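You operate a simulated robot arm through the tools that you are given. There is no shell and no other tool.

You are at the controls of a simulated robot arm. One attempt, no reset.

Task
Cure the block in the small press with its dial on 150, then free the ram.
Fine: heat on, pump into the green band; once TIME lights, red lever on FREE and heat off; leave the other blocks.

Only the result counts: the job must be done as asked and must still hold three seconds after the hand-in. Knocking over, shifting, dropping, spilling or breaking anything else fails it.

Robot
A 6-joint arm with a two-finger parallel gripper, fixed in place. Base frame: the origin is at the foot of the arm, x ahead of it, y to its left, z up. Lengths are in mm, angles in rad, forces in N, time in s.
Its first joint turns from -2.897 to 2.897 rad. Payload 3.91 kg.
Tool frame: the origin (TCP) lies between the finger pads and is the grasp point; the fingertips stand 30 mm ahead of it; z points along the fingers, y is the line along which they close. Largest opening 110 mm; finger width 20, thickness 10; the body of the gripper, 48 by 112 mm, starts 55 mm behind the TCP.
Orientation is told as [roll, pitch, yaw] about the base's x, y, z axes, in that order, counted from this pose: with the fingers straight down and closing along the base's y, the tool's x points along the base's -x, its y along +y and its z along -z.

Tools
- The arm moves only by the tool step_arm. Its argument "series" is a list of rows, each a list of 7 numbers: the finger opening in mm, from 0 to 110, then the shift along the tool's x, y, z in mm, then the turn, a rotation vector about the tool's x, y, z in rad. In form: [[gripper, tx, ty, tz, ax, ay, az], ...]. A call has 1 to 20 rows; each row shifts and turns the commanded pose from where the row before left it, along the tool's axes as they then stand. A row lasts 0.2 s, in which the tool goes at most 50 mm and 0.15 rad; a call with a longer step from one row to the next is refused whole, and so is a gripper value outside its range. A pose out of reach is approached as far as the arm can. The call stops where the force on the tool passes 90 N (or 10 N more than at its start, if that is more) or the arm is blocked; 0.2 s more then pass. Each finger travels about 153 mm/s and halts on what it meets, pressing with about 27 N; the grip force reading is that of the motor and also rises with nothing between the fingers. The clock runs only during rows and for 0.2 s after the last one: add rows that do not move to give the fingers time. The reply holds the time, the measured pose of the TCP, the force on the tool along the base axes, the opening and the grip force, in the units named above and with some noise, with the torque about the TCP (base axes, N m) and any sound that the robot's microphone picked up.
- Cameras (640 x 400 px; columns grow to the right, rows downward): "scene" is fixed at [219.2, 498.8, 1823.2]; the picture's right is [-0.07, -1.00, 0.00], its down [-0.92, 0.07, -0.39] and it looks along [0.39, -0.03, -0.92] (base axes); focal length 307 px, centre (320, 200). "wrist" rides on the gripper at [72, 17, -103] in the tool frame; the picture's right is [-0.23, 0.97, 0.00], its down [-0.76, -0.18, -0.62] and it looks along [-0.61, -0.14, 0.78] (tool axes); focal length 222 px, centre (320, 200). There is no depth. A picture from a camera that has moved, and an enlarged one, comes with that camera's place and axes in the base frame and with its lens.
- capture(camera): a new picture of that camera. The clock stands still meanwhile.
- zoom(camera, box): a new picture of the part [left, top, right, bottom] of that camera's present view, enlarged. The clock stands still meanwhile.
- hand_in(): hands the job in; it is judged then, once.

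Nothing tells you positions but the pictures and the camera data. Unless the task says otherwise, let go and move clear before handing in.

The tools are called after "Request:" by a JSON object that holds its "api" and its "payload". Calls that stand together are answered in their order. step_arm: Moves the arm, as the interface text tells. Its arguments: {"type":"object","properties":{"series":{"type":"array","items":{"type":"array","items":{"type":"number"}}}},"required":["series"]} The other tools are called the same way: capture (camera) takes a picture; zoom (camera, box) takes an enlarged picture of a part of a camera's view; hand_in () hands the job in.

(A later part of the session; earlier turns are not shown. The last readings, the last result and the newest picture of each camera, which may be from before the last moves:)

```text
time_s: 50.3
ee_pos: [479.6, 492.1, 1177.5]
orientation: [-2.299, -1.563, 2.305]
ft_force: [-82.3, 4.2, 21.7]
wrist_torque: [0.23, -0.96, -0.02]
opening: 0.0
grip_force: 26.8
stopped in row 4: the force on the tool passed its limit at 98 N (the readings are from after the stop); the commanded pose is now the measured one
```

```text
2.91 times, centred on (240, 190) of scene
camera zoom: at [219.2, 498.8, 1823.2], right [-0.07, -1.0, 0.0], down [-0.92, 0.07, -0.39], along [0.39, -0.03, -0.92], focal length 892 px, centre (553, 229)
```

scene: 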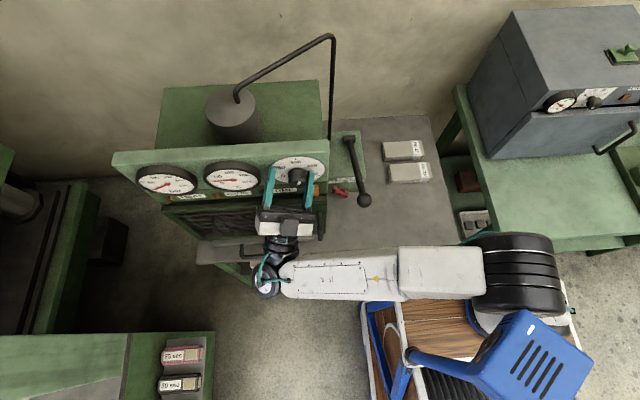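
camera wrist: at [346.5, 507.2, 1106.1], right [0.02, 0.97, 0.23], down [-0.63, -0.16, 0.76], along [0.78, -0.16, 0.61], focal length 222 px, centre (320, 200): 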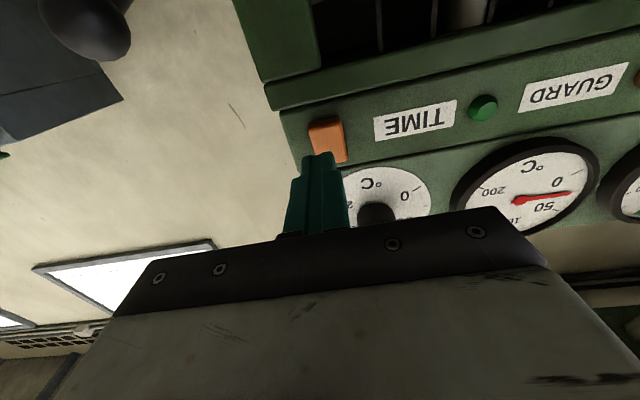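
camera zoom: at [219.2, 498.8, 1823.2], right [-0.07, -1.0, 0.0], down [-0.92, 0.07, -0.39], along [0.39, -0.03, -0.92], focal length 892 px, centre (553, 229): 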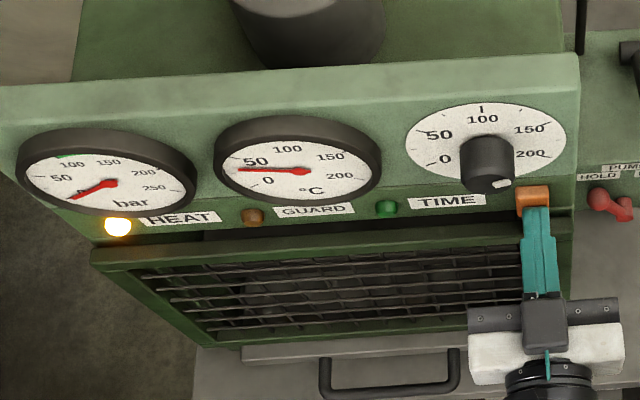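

The HEAT lamp is now lit. I'll back off straight away from the switch and check that it stays on.

Request:
{"api": "step_arm", "payload": {"series": [[0, 0, 0, -10, 0, 0, 0], [0, 0, 0, -10, 0, 0, 0], [0, 0, 0, 0, 0, 0, 0]]}}

Request:
{"api": "zoom", "payload": {"camera": "scene", "box": [130, 150, 350, 230]}}

Request:
{"api": "zoom", "payload": {"camera": "scene", "box": [285, 165, 325, 200]}}

```text
time_s: 51.1
ee_pos: [469.4, 489.1, 1176.8]
orientation: [-1.089, -1.563, 1.079]
ft_force: [0.3, -0.3, 0.4]
wrist_torque: [0.0, -0.02, 0.01]
opening: 0.0
grip_force: 27.1
```

```text
2.91 times, centred on (240, 190) of scene
camera zoom: at [219.2, 498.8, 1823.2], right [-0.07, -1.0, 0.0], down [-0.92, 0.07, -0.39], along [0.39, -0.03, -0.92], focal length 892 px, centre (553, 229)
```

zoom: 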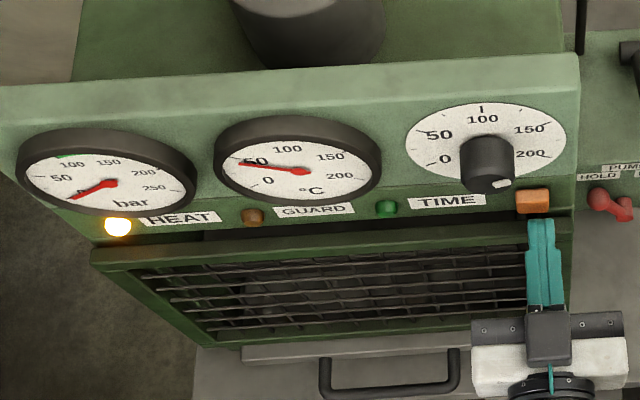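

```text
11.43 times, centred on (305, 182) of scene
camera zoom: at [219.2, 498.8, 1823.2], right [-0.07, -1.0, 0.0], down [-0.92, 0.07, -0.39], along [0.39, -0.03, -0.92], focal length 3504 px, centre (491, 400)
```

zoom: 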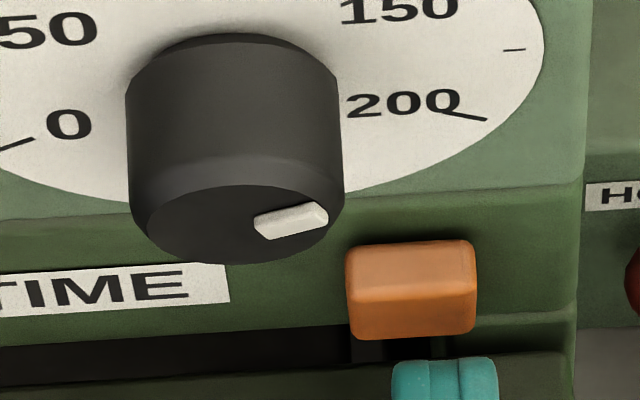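

Heat is on and the temperature is climbing; the temperature gauge will also confirm the dial setting once it settles. Next is the pump, so I'll check the pressure gauge's green band and the pump handle.

Request:
{"api": "zoom", "payload": {"camera": "scene", "box": [130, 155, 200, 205]}}

Request:
{"api": "zoom", "payload": {"camera": "scene", "box": [320, 120, 390, 215]}}

Request:
{"api": "capture", "payload": {"camera": "wrist"}}

```text
8.00 times, centred on (165, 180) of scene
camera zoom: at [219.2, 498.8, 1823.2], right [-0.07, -1.0, 0.0], down [-0.92, 0.07, -0.39], along [0.39, -0.03, -0.92], focal length 2452 px, centre (1560, 360)
```

zoom: 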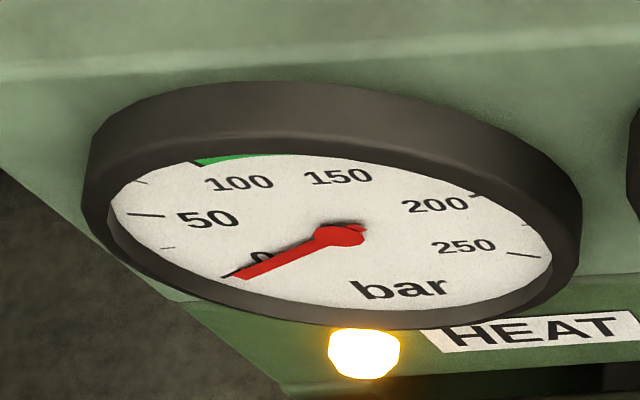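

```text
4.21 times, centred on (355, 168) of scene
camera zoom: at [219.2, 498.8, 1823.2], right [-0.07, -1.0, 0.0], down [-0.92, 0.07, -0.39], along [0.39, -0.03, -0.92], focal length 1291 px, centre (173, 337)
```

zoom: 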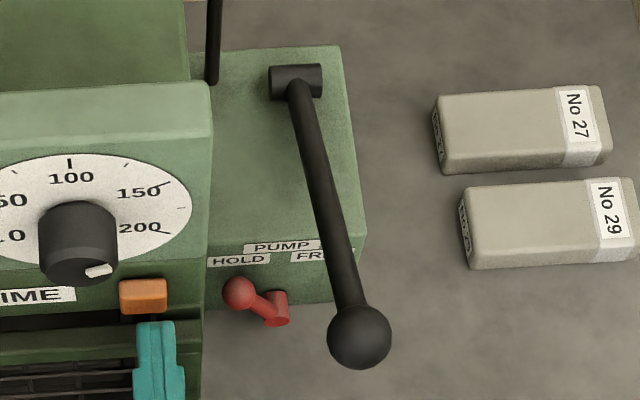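

```text
taken
camera wrist: at [366.1, 506.0, 1104.4], right [0.01, 0.98, 0.22], down [-0.62, -0.17, 0.76], along [0.78, -0.14, 0.61], focal length 222 px, centre (320, 200)
```

wrist: 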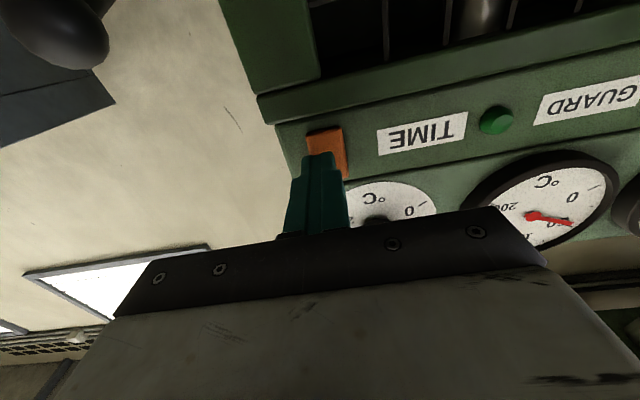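

The green band begins around 90–100 on the gauge. The pump ball is at about (529, 358, 1072), 40 mm across, with its pivot near (801, 365, 954). I'll move in front of the ball, aligned with the handle.

Request:
{"api": "step_arm", "payload": {"series": [[0, 14.3, -33.5, -10, 0, 0, 0], [20, 14.3, -33.5, -10, 0, 0, 0], [80, 14.3, -33.5, -10, 0, 0, 0], [80, 14.3, -33.5, -10, 0, 0, 0], [80, 0, 0, 0, 0, 0.137, 0], [80, 0, 0, 0, 0, 0.137, 0], [80, 0, 0, 0, 0, 0.137, 0], [80, 0, 0, 0, 0, 0, 0]]}}

Request:
{"api": "capture", "payload": {"camera": "wrist"}}

Request:
{"api": "capture", "payload": {"camera": "scene"}}

```text
time_s: 52.9
ee_pos: [425.4, 358.0, 1120.3]
orientation: [-0.007, -1.157, 0.008]
ft_force: [0.5, -0.3, -0.3]
wrist_torque: [-0.01, -0.01, -0.01]
opening: 80.0
grip_force: 0.0
```

```text
taken
camera wrist: at [301.6, 373.7, 1095.8], right [0.09, 0.97, 0.21], down [-0.26, -0.18, 0.95], along [0.96, -0.14, 0.24], focal length 222 px, centre (320, 200)
```

wrist: 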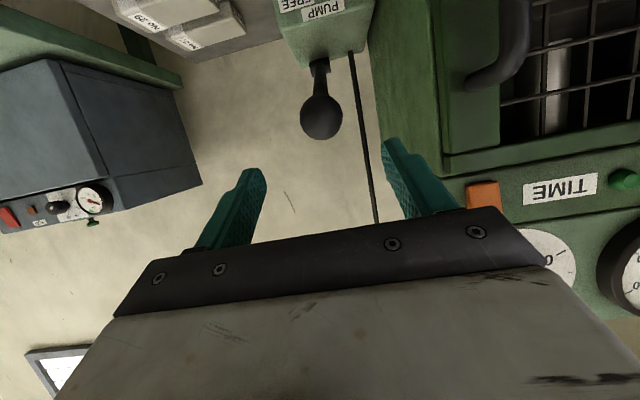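

```text
taken
```

scene: 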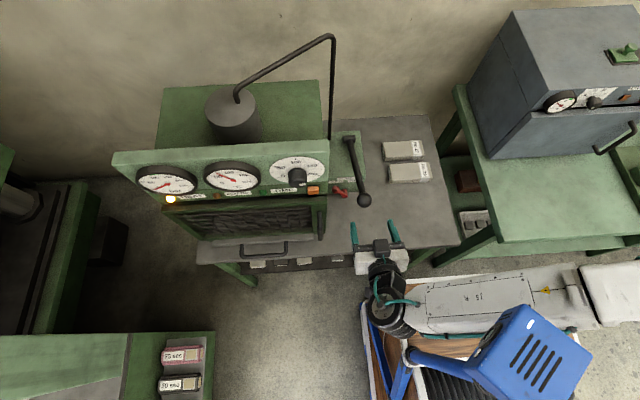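

The ball sits centred between the fingers. I'll advance to put the grasp point on the ball and close.

Request:
{"api": "step_arm", "payload": {"series": [[80, 1, -0.2, 38.5, 0, 0, 0], [80, 1, -0.2, 38.5, 0, 0, 0], [80, 1, -0.2, 37.5, 0, 0, 0], [80, 0, 0, 0, 0, 0, 0], [20, 0, 0, 0, 0, 0, 0], [20, 0, 0, 0, 0, 0, 0], [20, 0, 0, 0, 0, 0, 0]]}}

Request:
{"api": "capture", "payload": {"camera": "wrist"}}

Request:
{"api": "zoom", "payload": {"camera": "scene", "box": [300, 120, 420, 270]}}

```text
time_s: 54.5
ee_pos: [528.0, 360.5, 1071.1]
orientation: [-0.009, -1.156, 0.012]
ft_force: [12.2, 36.5, -5.2]
wrist_torque: [0.08, 0.08, 0.08]
opening: 41.3
grip_force: 45.0
```

```text
taken
camera wrist: at [404.2, 374.9, 1047.1], right [0.09, 0.97, 0.2], down [-0.26, -0.18, 0.95], along [0.96, -0.14, 0.24], focal length 222 px, centre (320, 200)
```

wrist: 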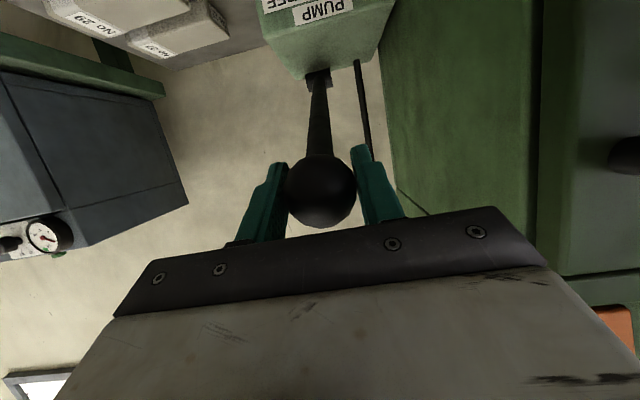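

```text
2.67 times, centred on (360, 195) of scene
camera zoom: at [219.2, 498.8, 1823.2], right [-0.07, -1.0, 0.0], down [-0.92, 0.07, -0.39], along [0.39, -0.03, -0.92], focal length 818 px, centre (213, 213)
```

zoom: 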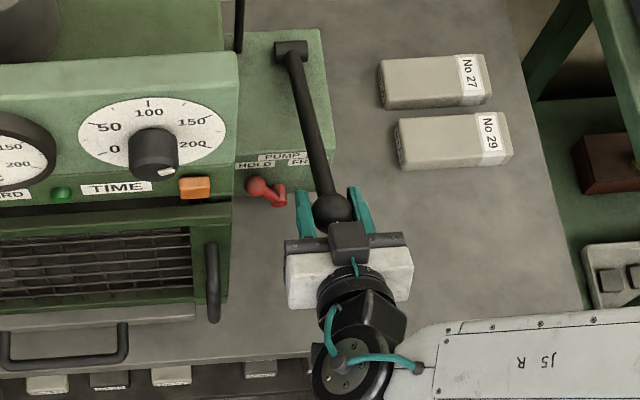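

The ball is held, with a little side load, so I'll nudge 3 mm left. Then I'll make the first pump stroke down along the handle's arc and watch the gauge.

Request:
{"api": "step_arm", "payload": {"series": [[20, 0, 3, 0, 0, 0, 0], [20, 17.8, 0, 0.5, 0, -0.06, 0], [20, 17.8, 0, 0.5, 0, -0.06, 0], [20, 17.8, 0, 0.5, 0, -0.06, 0], [20, 17.8, 0, 0.5, 0, -0.06, 0], [20, 0, 0, 0, 0, 0, 0]]}}

Request:
{"api": "zoom", "payload": {"camera": "scene", "box": [130, 140, 410, 260]}}

```text
time_s: 55.9
ee_pos: [507.1, 360.6, 1005.0]
orientation: [-0.02, -1.401, 0.022]
ft_force: [-17.2, 0.2, 7.9]
wrist_torque: [-0.25, -0.12, 0.31]
opening: 41.4
grip_force: 45.5
```

```text
2.29 times, centred on (270, 200) of scene
camera zoom: at [219.2, 498.8, 1823.2], right [-0.07, -1.0, 0.0], down [-0.92, 0.07, -0.39], along [0.39, -0.03, -0.92], focal length 701 px, centre (434, 200)
```

zoom: 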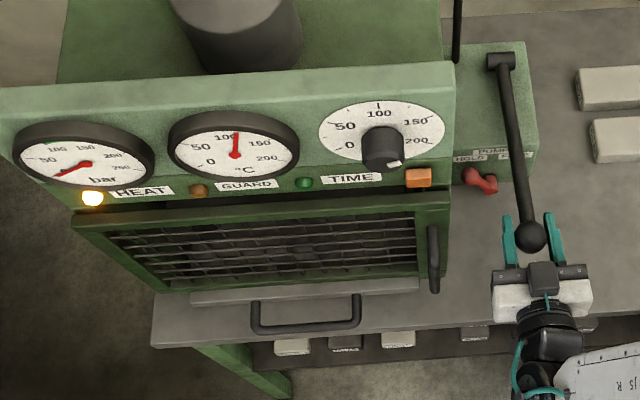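

The handle moves easily and the temperature is already near 110. I'll zoom on the gauges before continuing the stroke.

Request:
{"api": "zoom", "payload": {"camera": "scene", "box": [130, 155, 200, 205]}}

Request:
{"api": "step_arm", "payload": {"series": [[20, 17.8, 0, 0.5, 0, -0.06, 0], [20, 17.8, 0, 0.5, 0, -0.06, 0], [20, 17.8, 0, 0.5, 0, -0.06, 0], [20, 0, 0, 0, 0, 0, 0]]}}

Request:
{"api": "zoom", "payload": {"camera": "scene", "box": [130, 155, 260, 205]}}

```text
8.00 times, centred on (165, 180) of scene
camera zoom: at [219.2, 498.8, 1823.2], right [-0.07, -1.0, 0.0], down [-0.92, 0.07, -0.39], along [0.39, -0.03, -0.92], focal length 2452 px, centre (1560, 360)
```

zoom: 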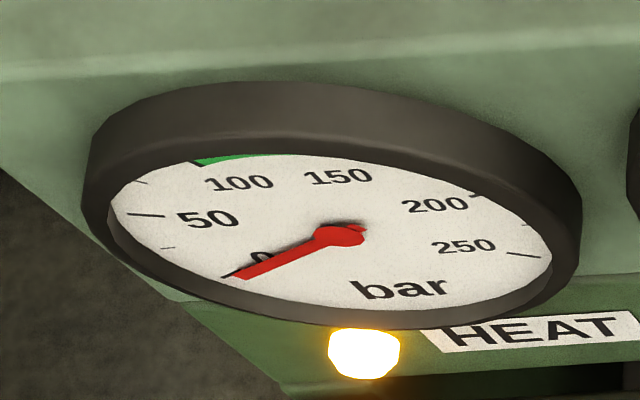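

```text
time_s: 56.9
ee_pos: [501.5, 359.1, 950.3]
orientation: [-2.84, -1.562, 2.839]
ft_force: [-4.1, 1.9, 7.5]
wrist_torque: [-0.11, -0.73, -0.02]
opening: 41.2
grip_force: 45.4
```

```text
4.92 times, centred on (195, 180) of scene
camera zoom: at [219.2, 498.8, 1823.2], right [-0.07, -1.0, 0.0], down [-0.92, 0.07, -0.39], along [0.39, -0.03, -0.92], focal length 1509 px, centre (935, 298)
```

zoom: 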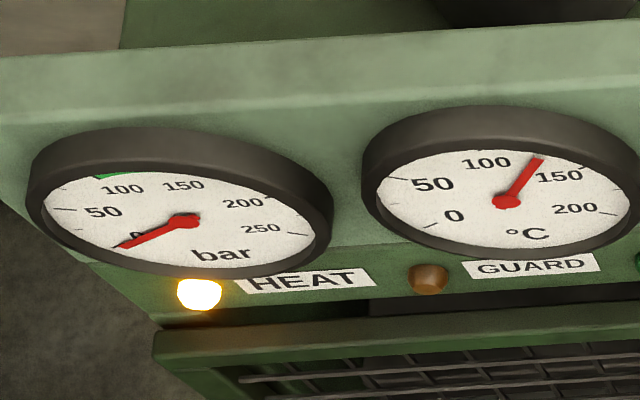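

Pressure is still at zero, so perhaps the ram is taking up its free travel. I'll continue the stroke down.

Request:
{"api": "step_arm", "payload": {"series": [[20, 17.8, 0, 0.5, 0, -0.06, 0], [20, 17.8, 0, 0.5, 0, -0.06, 0], [20, 17.8, 0, 0.5, 0, -0.06, 0], [20, 0, 0, 0, 0, 0, 0]]}}

Request:
{"api": "zoom", "payload": {"camera": "scene", "box": [130, 155, 260, 205]}}

Request:
{"api": "zoom", "payload": {"camera": "scene", "box": [300, 120, 420, 270]}}

```text
time_s: 57.9
ee_pos: [511.4, 384.3, 918.5]
orientation: [-3.092, -1.383, 3.092]
ft_force: [0.3, -0.2, -0.3]
wrist_torque: [0.01, 0.0, 0.0]
opening: 19.9
grip_force: 0.1
out of reach, approached as far as the arm can: row 2, 3
```

```text
4.92 times, centred on (195, 180) of scene
camera zoom: at [219.2, 498.8, 1823.2], right [-0.07, -1.0, 0.0], down [-0.92, 0.07, -0.39], along [0.39, -0.03, -0.92], focal length 1509 px, centre (935, 298)
```

zoom: 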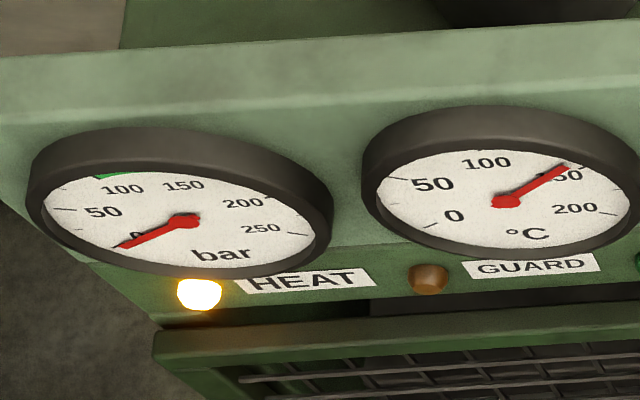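

```text
2.67 times, centred on (360, 195) of scene
camera zoom: at [219.2, 498.8, 1823.2], right [-0.07, -1.0, 0.0], down [-0.92, 0.07, -0.39], along [0.39, -0.03, -0.92], focal length 818 px, centre (213, 213)
```

zoom: 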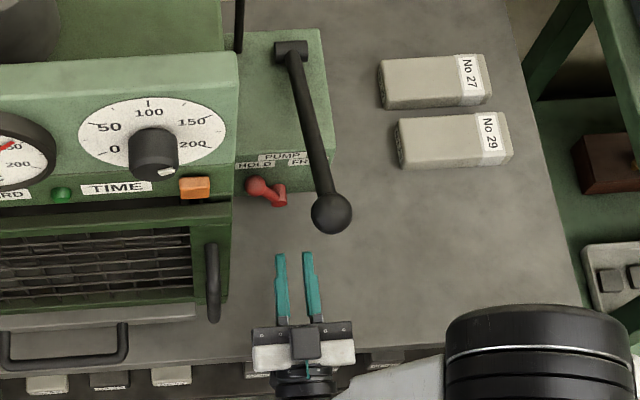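

The ball slipped out and the handle sprang back up; pressure is still zero. The temperature is nearing 150. I'll look from here at the guard, lever and inside of the press before pumping again.

Request:
{"api": "capture", "payload": {"camera": "wrist"}}

Request:
{"api": "zoom", "payload": {"camera": "scene", "box": [190, 190, 340, 270]}}

Request:
{"api": "zoom", "payload": {"camera": "scene", "box": [320, 160, 370, 210]}}

```text
taken
camera wrist: at [422.8, 398.6, 829.7], right [-0.04, 0.98, 0.21], down [-0.75, -0.17, 0.63], along [0.66, -0.14, 0.74], focal length 222 px, centre (320, 200)
```

wrist: 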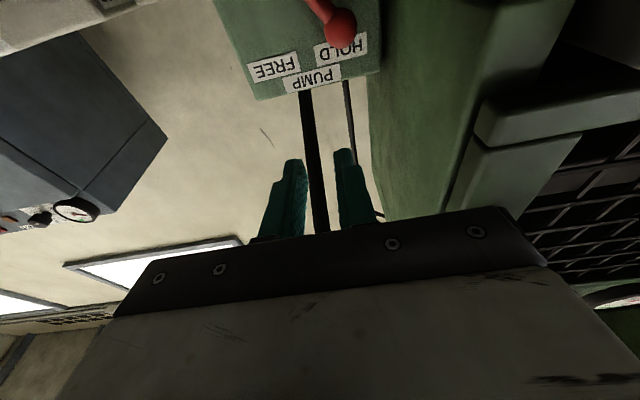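

```text
4.27 times, centred on (265, 230) of scene
camera zoom: at [219.2, 498.8, 1823.2], right [-0.07, -1.0, 0.0], down [-0.92, 0.07, -0.39], along [0.39, -0.03, -0.92], focal length 1308 px, centre (555, 72)
```

zoom: 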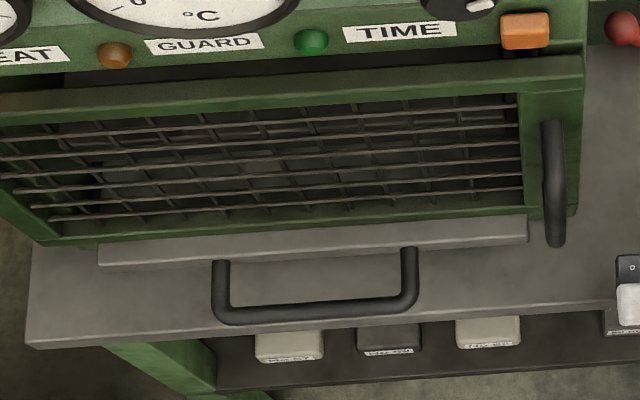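

```text
8.00 times, centred on (345, 185) of scene
camera zoom: at [219.2, 498.8, 1823.2], right [-0.07, -1.0, 0.0], down [-0.92, 0.07, -0.39], along [0.39, -0.03, -0.92], focal length 2452 px, centre (120, 320)
```

zoom: 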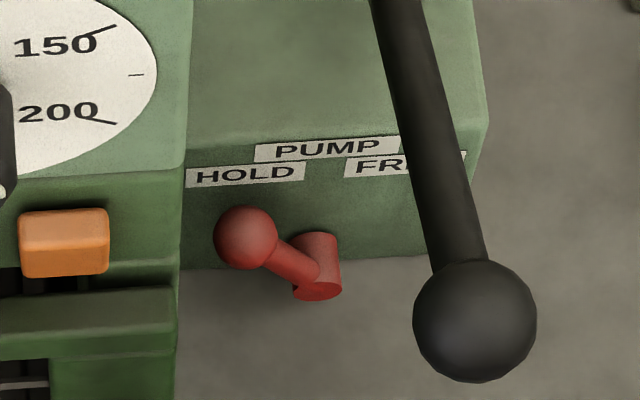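

The guard is shut and upright, and the lever is on HOLD, so pumping just needs more strokes; the handle springs back up by itself. That low pose folded the arm too far, so I'll grip the ball from above instead. First I'll back out while turning the tool down.

Request:
{"api": "step_arm", "payload": {"series": [[20, -10.1, 8, -10.3, 0, 0.15, 0], [20, -8.5, 8, -11.7, 0, 0.15, 0], [20, -6.6, 8, -12.8, 0, 0.15, 0], [20, -4.6, 8, -13.7, 0, 0.15, 0], [20, -2.5, 8, -14.2, 0, 0.15, 0], [20, -0.4, 8, -14.4, 0, 0.15, 0], [20, 0, 0, 0, 0, 0, 0]]}}

Request:
{"api": "capture", "payload": {"camera": "scene"}}

```text
time_s: 59.2
ee_pos: [450.8, 408.6, 880.5]
orientation: [-0.293, -0.923, 0.233]
ft_force: [0.4, -0.6, -0.4]
wrist_torque: [-0.02, 0.04, 0.05]
opening: 20.0
grip_force: 0.0
stopped in row 6: the arm was blocked; the commanded pose is now the measured one
```

```text
taken
```

scene: 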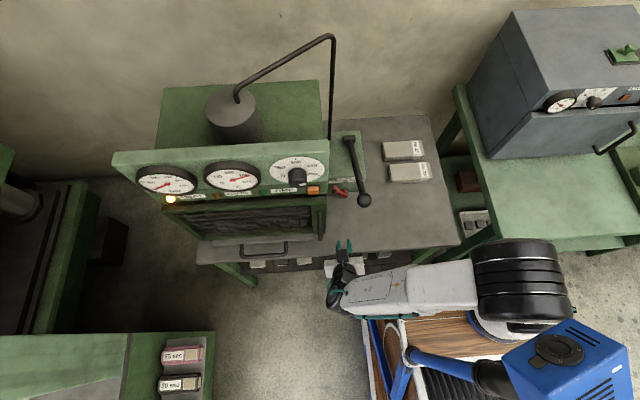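

The folded posture pushed against the head again. I'll raise the arm, which unfolds it, and then point the tool straight down.

Request:
{"api": "step_arm", "payload": {"series": [[20, -32.2, -11.6, -28.2, 0, 0, 0], [20, -32.2, -11.6, -28.2, 0, 0, 0], [20, -32.2, -11.6, -28.2, 0, 0, 0], [20, -32.2, -11.6, -28.2, 0, 0, 0], [20, -32.2, -11.6, -28.2, 0, 0, 0], [50, 0, 0, 0, -0.0233, 0.1344, 0.0114], [80, 0, 0, 0, -0.0233, 0.1344, 0.0114], [80, 0, 0, 0, -0.0233, 0.1344, 0.0114], [80, 0, 0, 0, -0.0233, 0.1344, 0.0114], [80, 0, 0, 0, -0.0233, 0.1344, 0.0114], [80, 0, 0, 0, -0.0233, 0.1344, 0.0114], [80, 0, 0, 0, -0.0233, 0.1344, 0.0114], [80, 0, 0, 0, 0, 0, 0]]}}

Request:
{"api": "capture", "payload": {"camera": "scene"}}

Request:
{"api": "zoom", "payload": {"camera": "scene", "box": [130, 155, 260, 205]}}

```text
time_s: 59.9
ee_pos: [447.3, 380.0, 882.8]
orientation: [-0.566, -0.843, 0.43]
ft_force: [-0.3, -0.2, 0.8]
wrist_torque: [0.01, -0.01, 0.01]
opening: 19.8
grip_force: 0.1
stopped in row 3: the arm was blocked; the commanded pose is now the measured one
```

```text
taken
```

scene: 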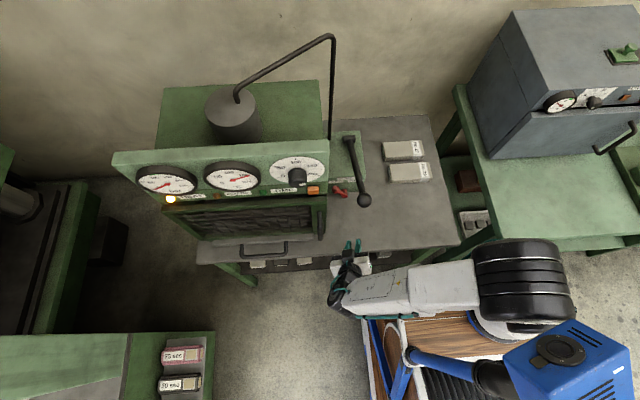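

```text
4.92 times, centred on (195, 180) of scene
camera zoom: at [219.2, 498.8, 1823.2], right [-0.07, -1.0, 0.0], down [-0.92, 0.07, -0.39], along [0.39, -0.03, -0.92], focal length 1509 px, centre (935, 298)
```

zoom: 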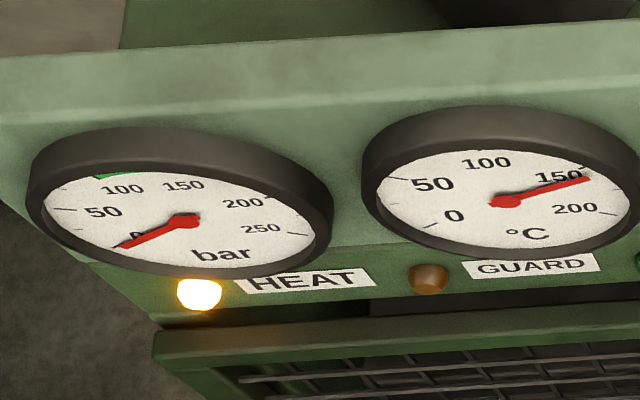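

The arm is still blocked and hasn't risen, so I'll look closely at the elbow and the camera head to find a free direction.

Request:
{"api": "zoom", "payload": {"camera": "scene", "box": [320, 220, 640, 400]}}

Request:
{"api": "capture", "payload": {"camera": "wrist"}}

```text
2.00 times, centred on (480, 310) of scene
camera zoom: at [219.2, 498.8, 1823.2], right [-0.07, -1.0, 0.0], down [-0.92, 0.07, -0.39], along [0.39, -0.03, -0.92], focal length 613 px, centre (0, -20)
```

zoom: 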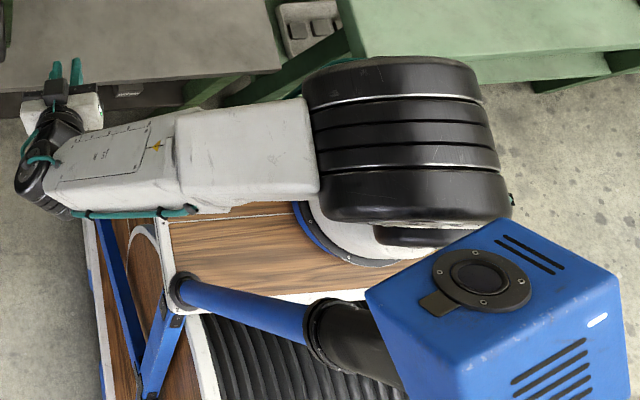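

```text
taken
camera wrist: at [321.1, 397.7, 882.7], right [0.15, 0.97, -0.18], down [-0.04, 0.18, 0.98], along [0.99, -0.14, 0.06], focal length 222 px, centre (320, 200)
```

wrist: 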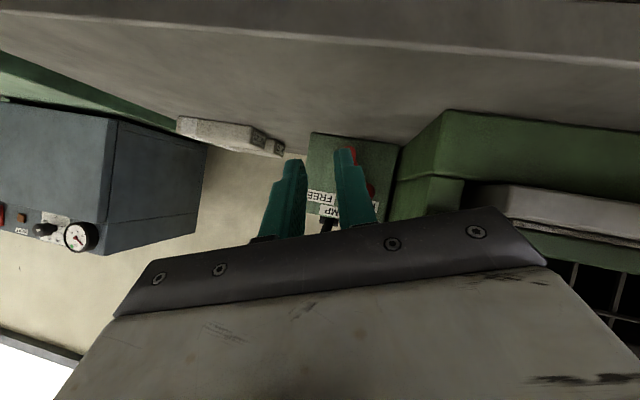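

The head isn't obviously against the elbow here. I'll test small single moves to find the free direction.

Request:
{"api": "step_arm", "payload": {"series": [[20, 0, 0, 12, 0, 0, 0], [20, 0, 0, 0, 0, 0, 0]]}}

Request:
{"api": "step_arm", "payload": {"series": [[20, -12, 0, 0, 0, 0, 0], [20, 0, 0, 0, 0, 0, 0]]}}

```text
time_s: 60.5
ee_pos: [452.7, 380.7, 878.6]
orientation: [-0.562, -0.846, 0.438]
ft_force: [-0.3, -0.5, -0.6]
wrist_torque: [-0.06, 0.0, -0.01]
opening: 20.0
grip_force: 0.0
```

```text
time_s: 61.1
ee_pos: [458.9, 385.0, 890.7]
orientation: [-0.553, -0.849, 0.43]
ft_force: [-0.7, 0.2, 0.2]
wrist_torque: [0.04, -0.03, -0.03]
opening: 19.8
grip_force: 0.0
```

Forward and upward motion is free; only pulling back toward the base is not. I'll rotate the tool down while rising, which carries the wrist forward.

Request:
{"api": "step_arm", "payload": {"series": [[20, -15, -7, -11.2, -0.048, 0.131, 0.0236], [20, -13.2, -6.2, -13.6, -0.048, 0.131, 0.0236], [20, -11.2, -5.2, -15.8, -0.048, 0.131, 0.0236], [20, -9, -4.2, -17.4, -0.048, 0.131, 0.0236], [20, -6.8, -3.2, -18.6, -0.048, 0.131, 0.0236], [20, -4.6, -2.2, -19.4, -0.048, 0.131, 0.0236], [20, -2.2, -1, -19.8, -0.048, 0.131, 0.0236], [20, 0, 0, 0, 0, 0, 0]]}}

Request:
{"api": "capture", "payload": {"camera": "scene"}}

Request:
{"api": "zoom", "payload": {"camera": "scene", "box": [200, 155, 270, 205]}}

```text
time_s: 62.9
ee_pos: [456.0, 382.9, 1030.6]
orientation: [0.01, 0.003, 0.002]
ft_force: [0.1, 0.8, 0.0]
wrist_torque: [0.0, -0.03, -0.01]
opening: 20.0
grip_force: 0.0
```

```text
taken
```

scene: 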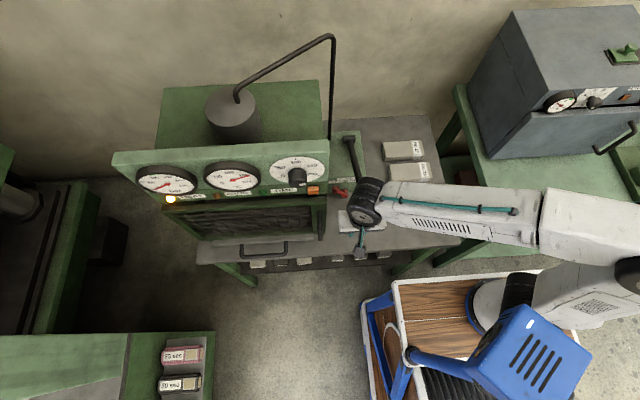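

```text
8.00 times, centred on (235, 180) of scene
camera zoom: at [219.2, 498.8, 1823.2], right [-0.07, -1.0, 0.0], down [-0.92, 0.07, -0.39], along [0.39, -0.03, -0.92], focal length 2452 px, centre (1000, 360)
```

zoom: 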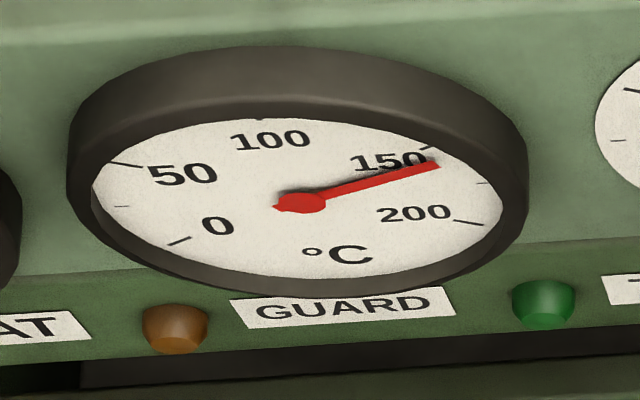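

Tool is down and clear, with the head back at rest. The gauge now shows about 156 °C, so the dial is roughly 6 too high; I'll correct it before building pressure. First I'll rise and swing into the +y-leaning pose.

Request:
{"api": "step_arm", "payload": {"series": [[40, 0, 2.9, -43.2, 0, 0, 0], [80, 0, 2.9, -43.2, 0, 0, 0], [80, 0, 2.9, -43.2, 0, 0, 0], [80, 0, 2.9, -43.2, 0, 0, 0], [80, 0, 2.9, -43.2, 0, 0, 0], [80, 0, 2.9, -43.2, 0, 0, 0], [80, -49, 5, 0, 0, 0, 0], [80, 0, 0, 0, 0.0394, -0.1104, -0.0847], [80, 0, 0, 0, 0.0394, -0.1104, -0.0847], [80, 0, 0, 0, 0.0394, -0.1104, -0.0847], [80, 0, 0, 0, 0.0394, -0.1104, -0.0847], [80, 0, 0, 0, 0.0394, -0.1104, -0.0847], [80, 0, 0, 0, 0.0394, -0.1104, -0.0847], [80, 0, 0, 0, 0.0394, -0.1104, -0.0847], [80, 0, 0, 0, 0.0394, -0.1104, -0.0847], [80, 0, 0, 0, 0, 0, 0]]}}

Request:
{"api": "capture", "payload": {"camera": "scene"}}

Request:
{"api": "zoom", "payload": {"camera": "scene", "box": [200, 155, 270, 205]}}

Request:
{"api": "capture", "payload": {"camera": "wrist"}}

```text
time_s: 66.3
ee_pos: [504.6, 403.8, 1290.5]
orientation: [-0.7, -0.657, 0.976]
ft_force: [0.2, 0.7, 0.4]
wrist_torque: [0.01, -0.02, -0.04]
opening: 80.3
grip_force: 0.0
```

```text
taken
```

scene: 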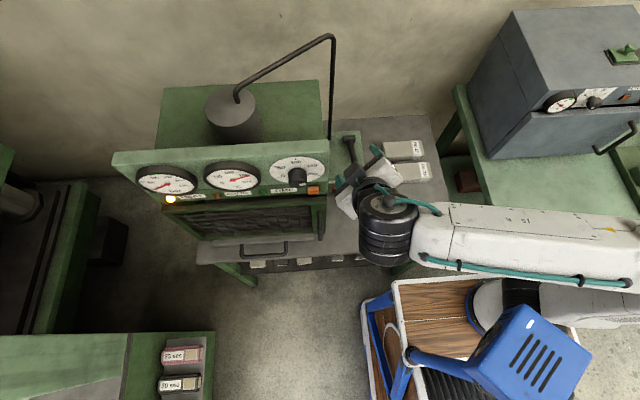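

```text
8.00 times, centred on (235, 180) of scene
camera zoom: at [219.2, 498.8, 1823.2], right [-0.07, -1.0, 0.0], down [-0.92, 0.07, -0.39], along [0.39, -0.03, -0.92], focal length 2452 px, centre (1000, 360)
```

zoom: 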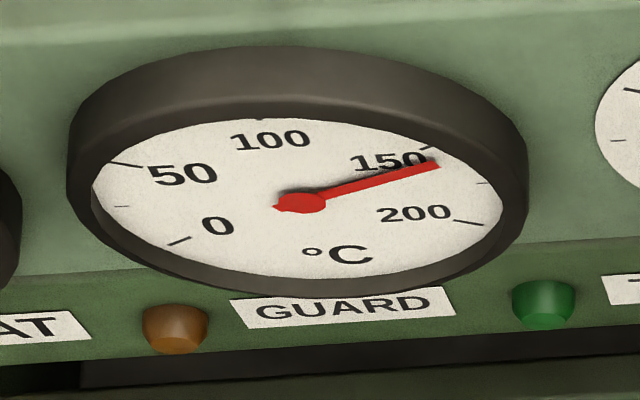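

```text
taken
camera wrist: at [383.4, 364.9, 1301.0], right [-0.3, 0.88, -0.36], down [-0.08, 0.35, 0.93], along [0.95, 0.31, -0.03], focal length 222 px, centre (320, 200)
```

wrist: 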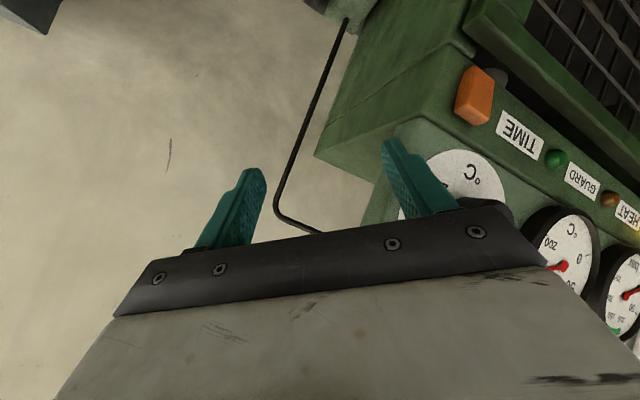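

The gauge is steady at about 156, so the dial correction is needed. I'll finish the rotation and move to the standoff in front of the knob.

Request:
{"api": "step_arm", "payload": {"series": [[80, 0, 0, 0, 0.0394, -0.1104, -0.0847], [80, 0, 0, 0, 0.0394, -0.1104, -0.0847], [80, 0, 0, 0, 0.0394, -0.1104, -0.0847], [80, 0, 0, 0, 0.0394, -0.1104, -0.0847], [80, 0, 0, 0, 0.0394, -0.1104, -0.0847], [80, 0, 0, 0, 0.0394, -0.1104, -0.0847], [80, 0, 0, 0, 0.0394, -0.1104, -0.0847], [80, 0, 0, 0, 0.0394, -0.1104, -0.0847], [80, 0, 0, 0, 0.0394, -0.1104, -0.0847], [80, -22.8, 14.5, -9, 0, 0, 0], [80, -22.8, 14.5, -9, 0, 0, 0], [80, -31, 9.7, 19, 0, 0, 0], [80, -31, 9.7, 19, 0, 0, 0], [80, 0, 0, 0, 0, 0, 0]]}}

Request:
{"api": "capture", "payload": {"camera": "wrist"}}

Request:
{"api": "zoom", "payload": {"camera": "scene", "box": [250, 130, 630, 400]}}

```text
time_s: 69.3
ee_pos: [450.7, 509.0, 1270.7]
orientation: [-1.748, -0.209, 2.289]
ft_force: [-0.2, -0.7, 0.2]
wrist_torque: [-0.01, 0.01, 0.02]
opening: 79.8
grip_force: 0.0
```

```text
taken
camera wrist: at [418.2, 393.6, 1221.5], right [-0.15, 0.43, -0.89], down [-0.97, 0.13, 0.22], along [0.21, 0.89, 0.4], focal length 222 px, centre (320, 200)
```

wrist: 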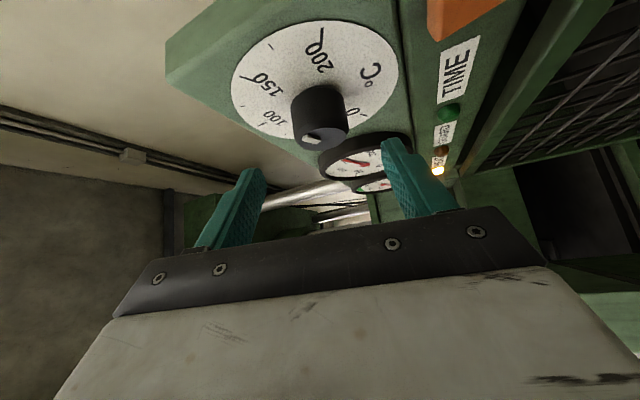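

```text
1.48 times, centred on (440, 265) of scene
camera zoom: at [219.2, 498.8, 1823.2], right [-0.07, -1.0, 0.0], down [-0.92, 0.07, -0.39], along [0.39, -0.03, -0.92], focal length 454 px, centre (142, 104)
```

zoom: 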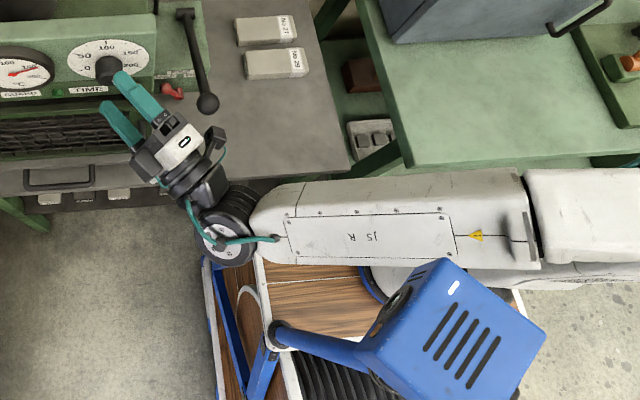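

Well placed. I'll advance, grip, and turn back about 19°, since roughly 12° of that is taken up by slack, then re-read.

Request:
{"api": "step_arm", "payload": {"series": [[80, 11.6, 1.6, 13.8, 0, 0, 0], [80, 11.6, 1.6, 13.8, 0, 0, 0], [80, 0, 0, 0, 0, 0, 0], [20, 0, 0, 0, 0, 0, 0], [20, 0, 0, 0, 0, 0, 0], [20, 0, 0, 0, 0, 0, 0]]}}

Request:
{"api": "zoom", "payload": {"camera": "scene", "box": [292, 172, 316, 192]}}

Request:
{"api": "step_arm", "payload": {"series": [[20, -0.07, -1.65, 0.06, -0.0709, 0, -0.0841], [20, -0.07, -1.65, 0.06, -0.0709, 0, -0.0841], [20, -0.07, -1.65, 0.06, -0.0709, 0, -0.0841], [20, 0, 0, 0, 0, 0, 0]]}}

Request:
{"api": "zoom", "payload": {"camera": "scene", "box": [292, 172, 316, 192]}}

Request:
{"api": "zoom", "payload": {"camera": "wrist", "box": [260, 60, 400, 220]}}

```text
time_s: 70.7
ee_pos: [486.9, 510.2, 1265.7]
orientation: [-1.746, -0.206, 2.291]
ft_force: [-1.3, 0.4, -16.5]
wrist_torque: [-0.22, -0.32, 0.25]
opening: 37.5
grip_force: 45.0
```

```text
16.00 times, centred on (304, 182) of scene
camera zoom: at [219.2, 498.8, 1823.2], right [-0.07, -1.0, 0.0], down [-0.92, 0.07, -0.39], along [0.39, -0.03, -0.92], focal length 4905 px, centre (576, 488)
```

zoom: 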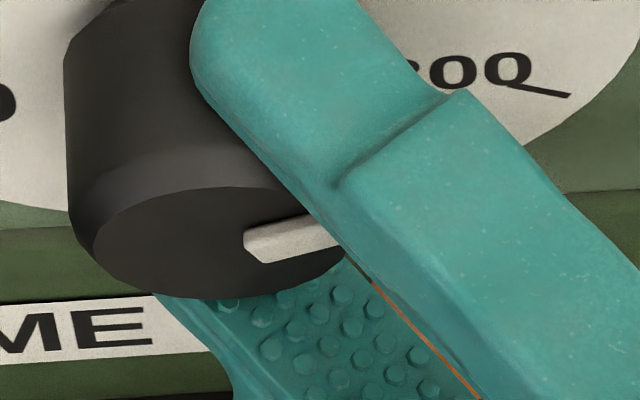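

```text
time_s: 71.7
ee_pos: [488.4, 508.7, 1271.3]
orientation: [-1.533, 0.044, 2.273]
ft_force: [1.4, 4.8, -23.2]
wrist_torque: [-0.37, 0.29, -1.1]
opening: 37.5
grip_force: 44.8
```

```text
16.00 times, centred on (304, 182) of scene
camera zoom: at [219.2, 498.8, 1823.2], right [-0.07, -1.0, 0.0], down [-0.92, 0.07, -0.39], along [0.39, -0.03, -0.92], focal length 4905 px, centre (576, 488)
```

zoom: 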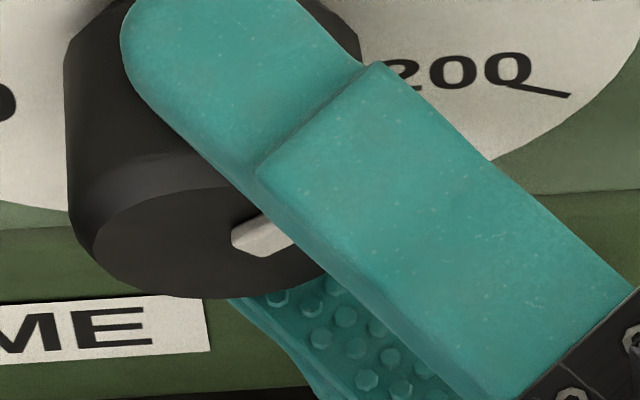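

```text
2.50 times, centred on (330, 140) of wrist
camera zoom: at [455.2, 385.4, 1262.2], right [-0.15, 0.11, -0.98], down [-0.97, 0.19, 0.17], along [0.21, 0.97, 0.08], focal length 555 px, centre (295, 350)
```

zoom: 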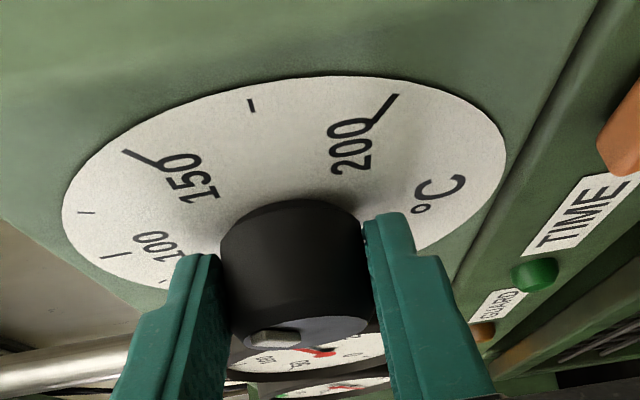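

The bar now looks somewhat steeper, maybe slightly under 150. I'll release, step back, and read it unobstructed.

Request:
{"api": "step_arm", "payload": {"series": [[80, 0, 0, 0, 0, 0, 0], [80, 0, 0, 0, 0, 0, 0], [80, -12.9, 0, -15.3, 0, 0, 0], [80, -12.9, 0, -15.3, 0, 0, 0], [80, 0, 0, 0, 0, 0, 0]]}}

Request:
{"api": "zoom", "payload": {"camera": "scene", "box": [292, 172, 316, 192]}}

Request:
{"api": "zoom", "payload": {"camera": "wrist", "box": [260, 60, 360, 170]}}

Request:
{"api": "zoom", "payload": {"camera": "scene", "box": [200, 155, 270, 205]}}

```text
time_s: 72.9
ee_pos: [447.4, 508.3, 1273.1]
orientation: [-1.531, 0.045, 2.271]
ft_force: [0.2, 0.2, 0.6]
wrist_torque: [0.03, 0.01, -0.03]
opening: 80.1
grip_force: 0.1
```

```text
16.00 times, centred on (304, 182) of scene
camera zoom: at [219.2, 498.8, 1823.2], right [-0.07, -1.0, 0.0], down [-0.92, 0.07, -0.39], along [0.39, -0.03, -0.92], focal length 4905 px, centre (576, 488)
```

zoom: 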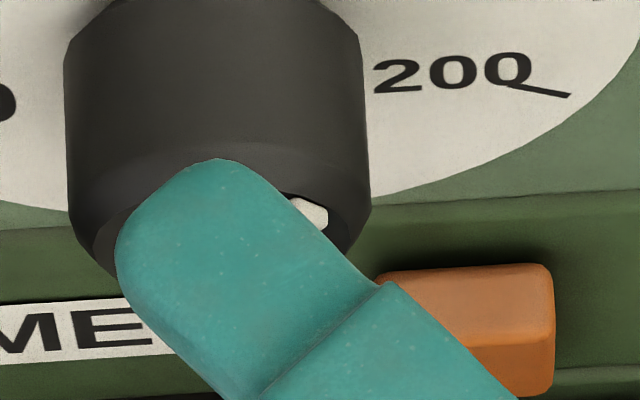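

```text
3.64 times, centred on (310, 115) of wrist
camera zoom: at [415.3, 384.3, 1263.6], right [-0.15, 0.12, -0.98], down [-0.97, 0.19, 0.17], along [0.21, 0.97, 0.09], focal length 808 px, centre (356, 509)
```

zoom: 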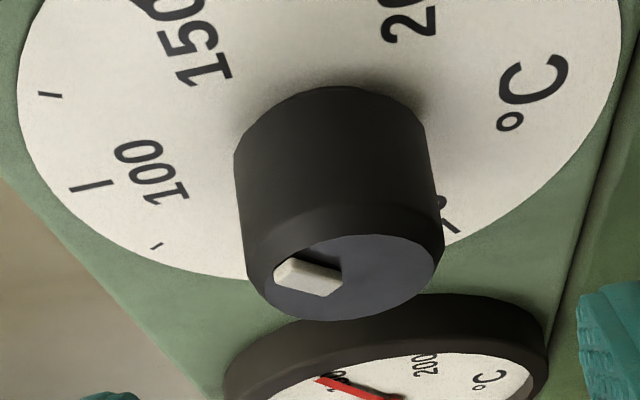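

```text
8.00 times, centred on (235, 180) of scene
camera zoom: at [219.2, 498.8, 1823.2], right [-0.07, -1.0, 0.0], down [-0.92, 0.07, -0.39], along [0.39, -0.03, -0.92], focal length 2452 px, centre (1000, 360)
```

zoom: 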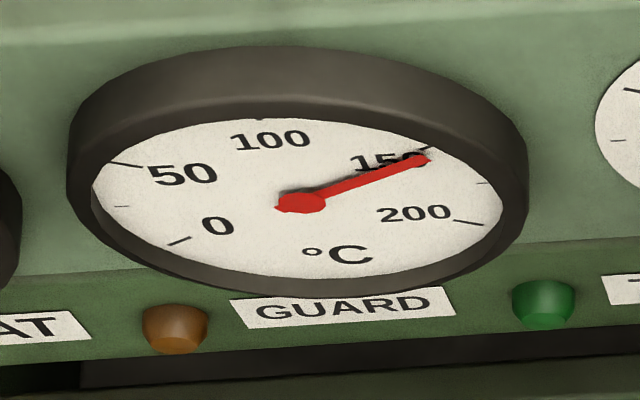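

The temperature is falling toward the new setting. I'll wait two seconds to see where it settles before fine-tuning.

Request:
{"api": "step_arm", "payload": {"series": [[80, 0, 0, 0, 0, 0, 0], [80, 0, 0, 0, 0, 0, 0], [80, 0, 0, 0, 0, 0, 0], [80, 0, 0, 0, 0, 0, 0], [80, 0, 0, 0, 0, 0, 0], [80, 0, 0, 0, 0, 0, 0], [80, 0, 0, 0, 0, 0, 0], [80, 0, 0, 0, 0, 0, 0], [80, 0, 0, 0, 0, 0, 0], [80, 0, 0, 0, 0, 0, 0], [80, 0, 0, 0, 0, 0, 0], [80, 0, 0, 0, 0, 0, 0], [80, 0, 0, 0, 0, 0, 0], [80, 0, 0, 0, 0, 0, 0], [80, 0, 0, 0, 0, 0, 0]]}}

Request:
{"api": "zoom", "payload": {"camera": "scene", "box": [200, 155, 270, 205]}}

```text
time_s: 76.1
ee_pos: [448.3, 507.6, 1272.8]
orientation: [-1.533, 0.043, 2.274]
ft_force: [0.4, 0.3, -0.5]
wrist_torque: [0.0, 0.02, -0.02]
opening: 80.2
grip_force: 0.1
```

```text
8.00 times, centred on (235, 180) of scene
camera zoom: at [219.2, 498.8, 1823.2], right [-0.07, -1.0, 0.0], down [-0.92, 0.07, -0.39], along [0.39, -0.03, -0.92], focal length 2452 px, centre (1000, 360)
```

zoom: 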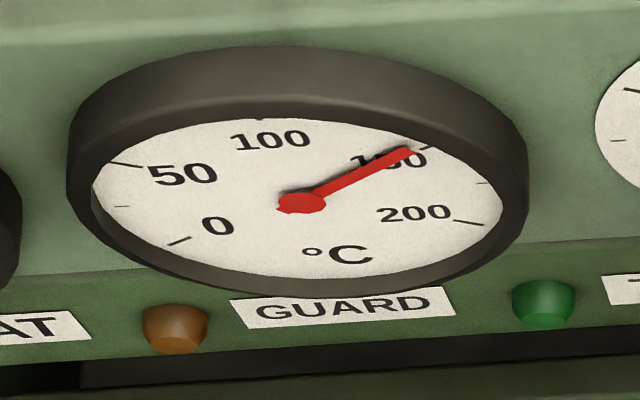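

It's settling near 140–145, so I overshot. I'll regrip and turn clockwise about 14°.

Request:
{"api": "step_arm", "payload": {"series": [[80, 12.7, 0, 15.1, 0, 0, 0], [80, 12.7, 0, 15.1, 0, 0, 0], [80, 0, 0, 0, 0, 0, 0], [20, 0, 0, 0, 0, 0, 0], [20, 0, 0, 0, 0, 0, 0], [20, 0, 0, 0, 0, 0, 0], [20, -0.08, 1.83, 0.07, 0.0786, 0, 0.0933], [20, -0.08, 1.83, 0.07, 0.0786, 0, 0.0933], [20, 0, 0, 0, 0, 0, 0], [80, 0, 0, 0, 0, 0, 0], [80, 0, 0, 0, 0, 0, 0], [80, -12.7, 0, -15.1, 0, 0, 0], [80, -12.7, 0, -15.1, 0, 0, 0], [80, 0, 0, 0, 0, 0, 0]]}}

Request:
{"api": "zoom", "payload": {"camera": "wrist", "box": [260, 60, 360, 170]}}

Request:
{"api": "zoom", "payload": {"camera": "scene", "box": [200, 155, 270, 205]}}

Request:
{"api": "zoom", "payload": {"camera": "scene", "box": [292, 172, 316, 192]}}

```text
time_s: 79.1
ee_pos: [446.8, 508.7, 1267.2]
orientation: [-1.691, -0.142, 2.279]
ft_force: [0.4, 0.3, 0.5]
wrist_torque: [-0.01, -0.01, 0.04]
opening: 79.9
grip_force: 0.0
```

```text
3.64 times, centred on (310, 115) of wrist
camera zoom: at [414.4, 390.9, 1228.3], right [-0.15, 0.35, -0.92], down [-0.97, 0.14, 0.21], along [0.21, 0.93, 0.32], focal length 808 px, centre (356, 509)
```

zoom: 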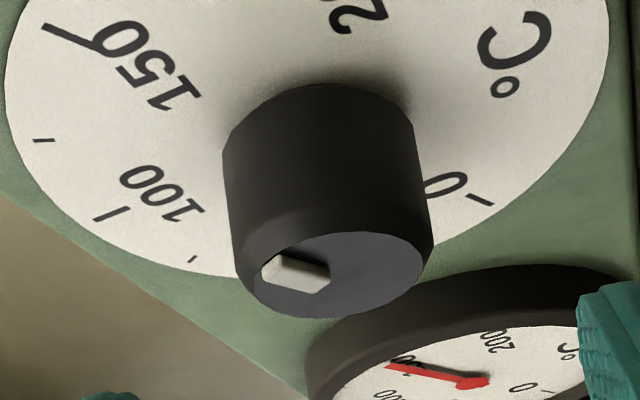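

```text
8.00 times, centred on (235, 180) of scene
camera zoom: at [219.2, 498.8, 1823.2], right [-0.07, -1.0, 0.0], down [-0.92, 0.07, -0.39], along [0.39, -0.03, -0.92], focal length 2452 px, centre (1000, 360)
```

zoom: 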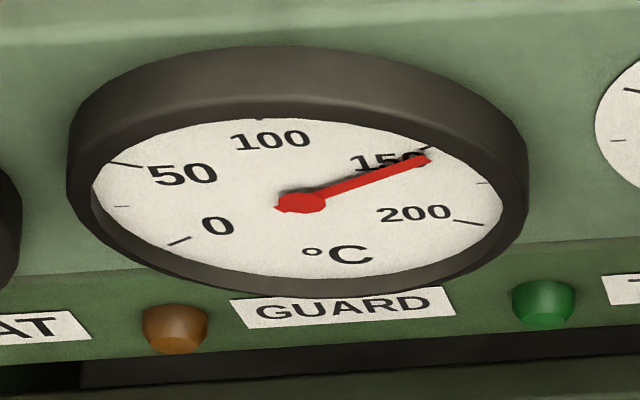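

```text
16.00 times, centred on (304, 182) of scene
camera zoom: at [219.2, 498.8, 1823.2], right [-0.07, -1.0, 0.0], down [-0.92, 0.07, -0.39], along [0.39, -0.03, -0.92], focal length 4905 px, centre (576, 488)
```

zoom: 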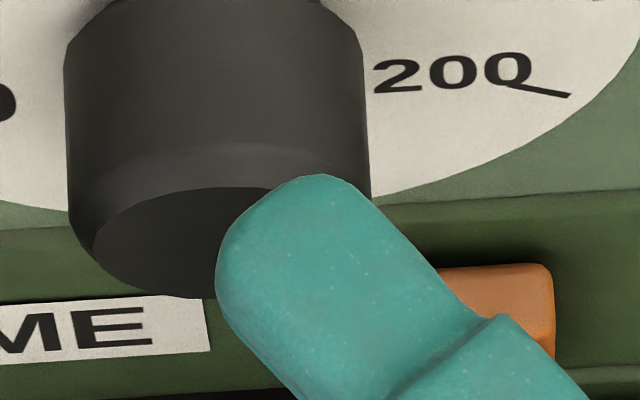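

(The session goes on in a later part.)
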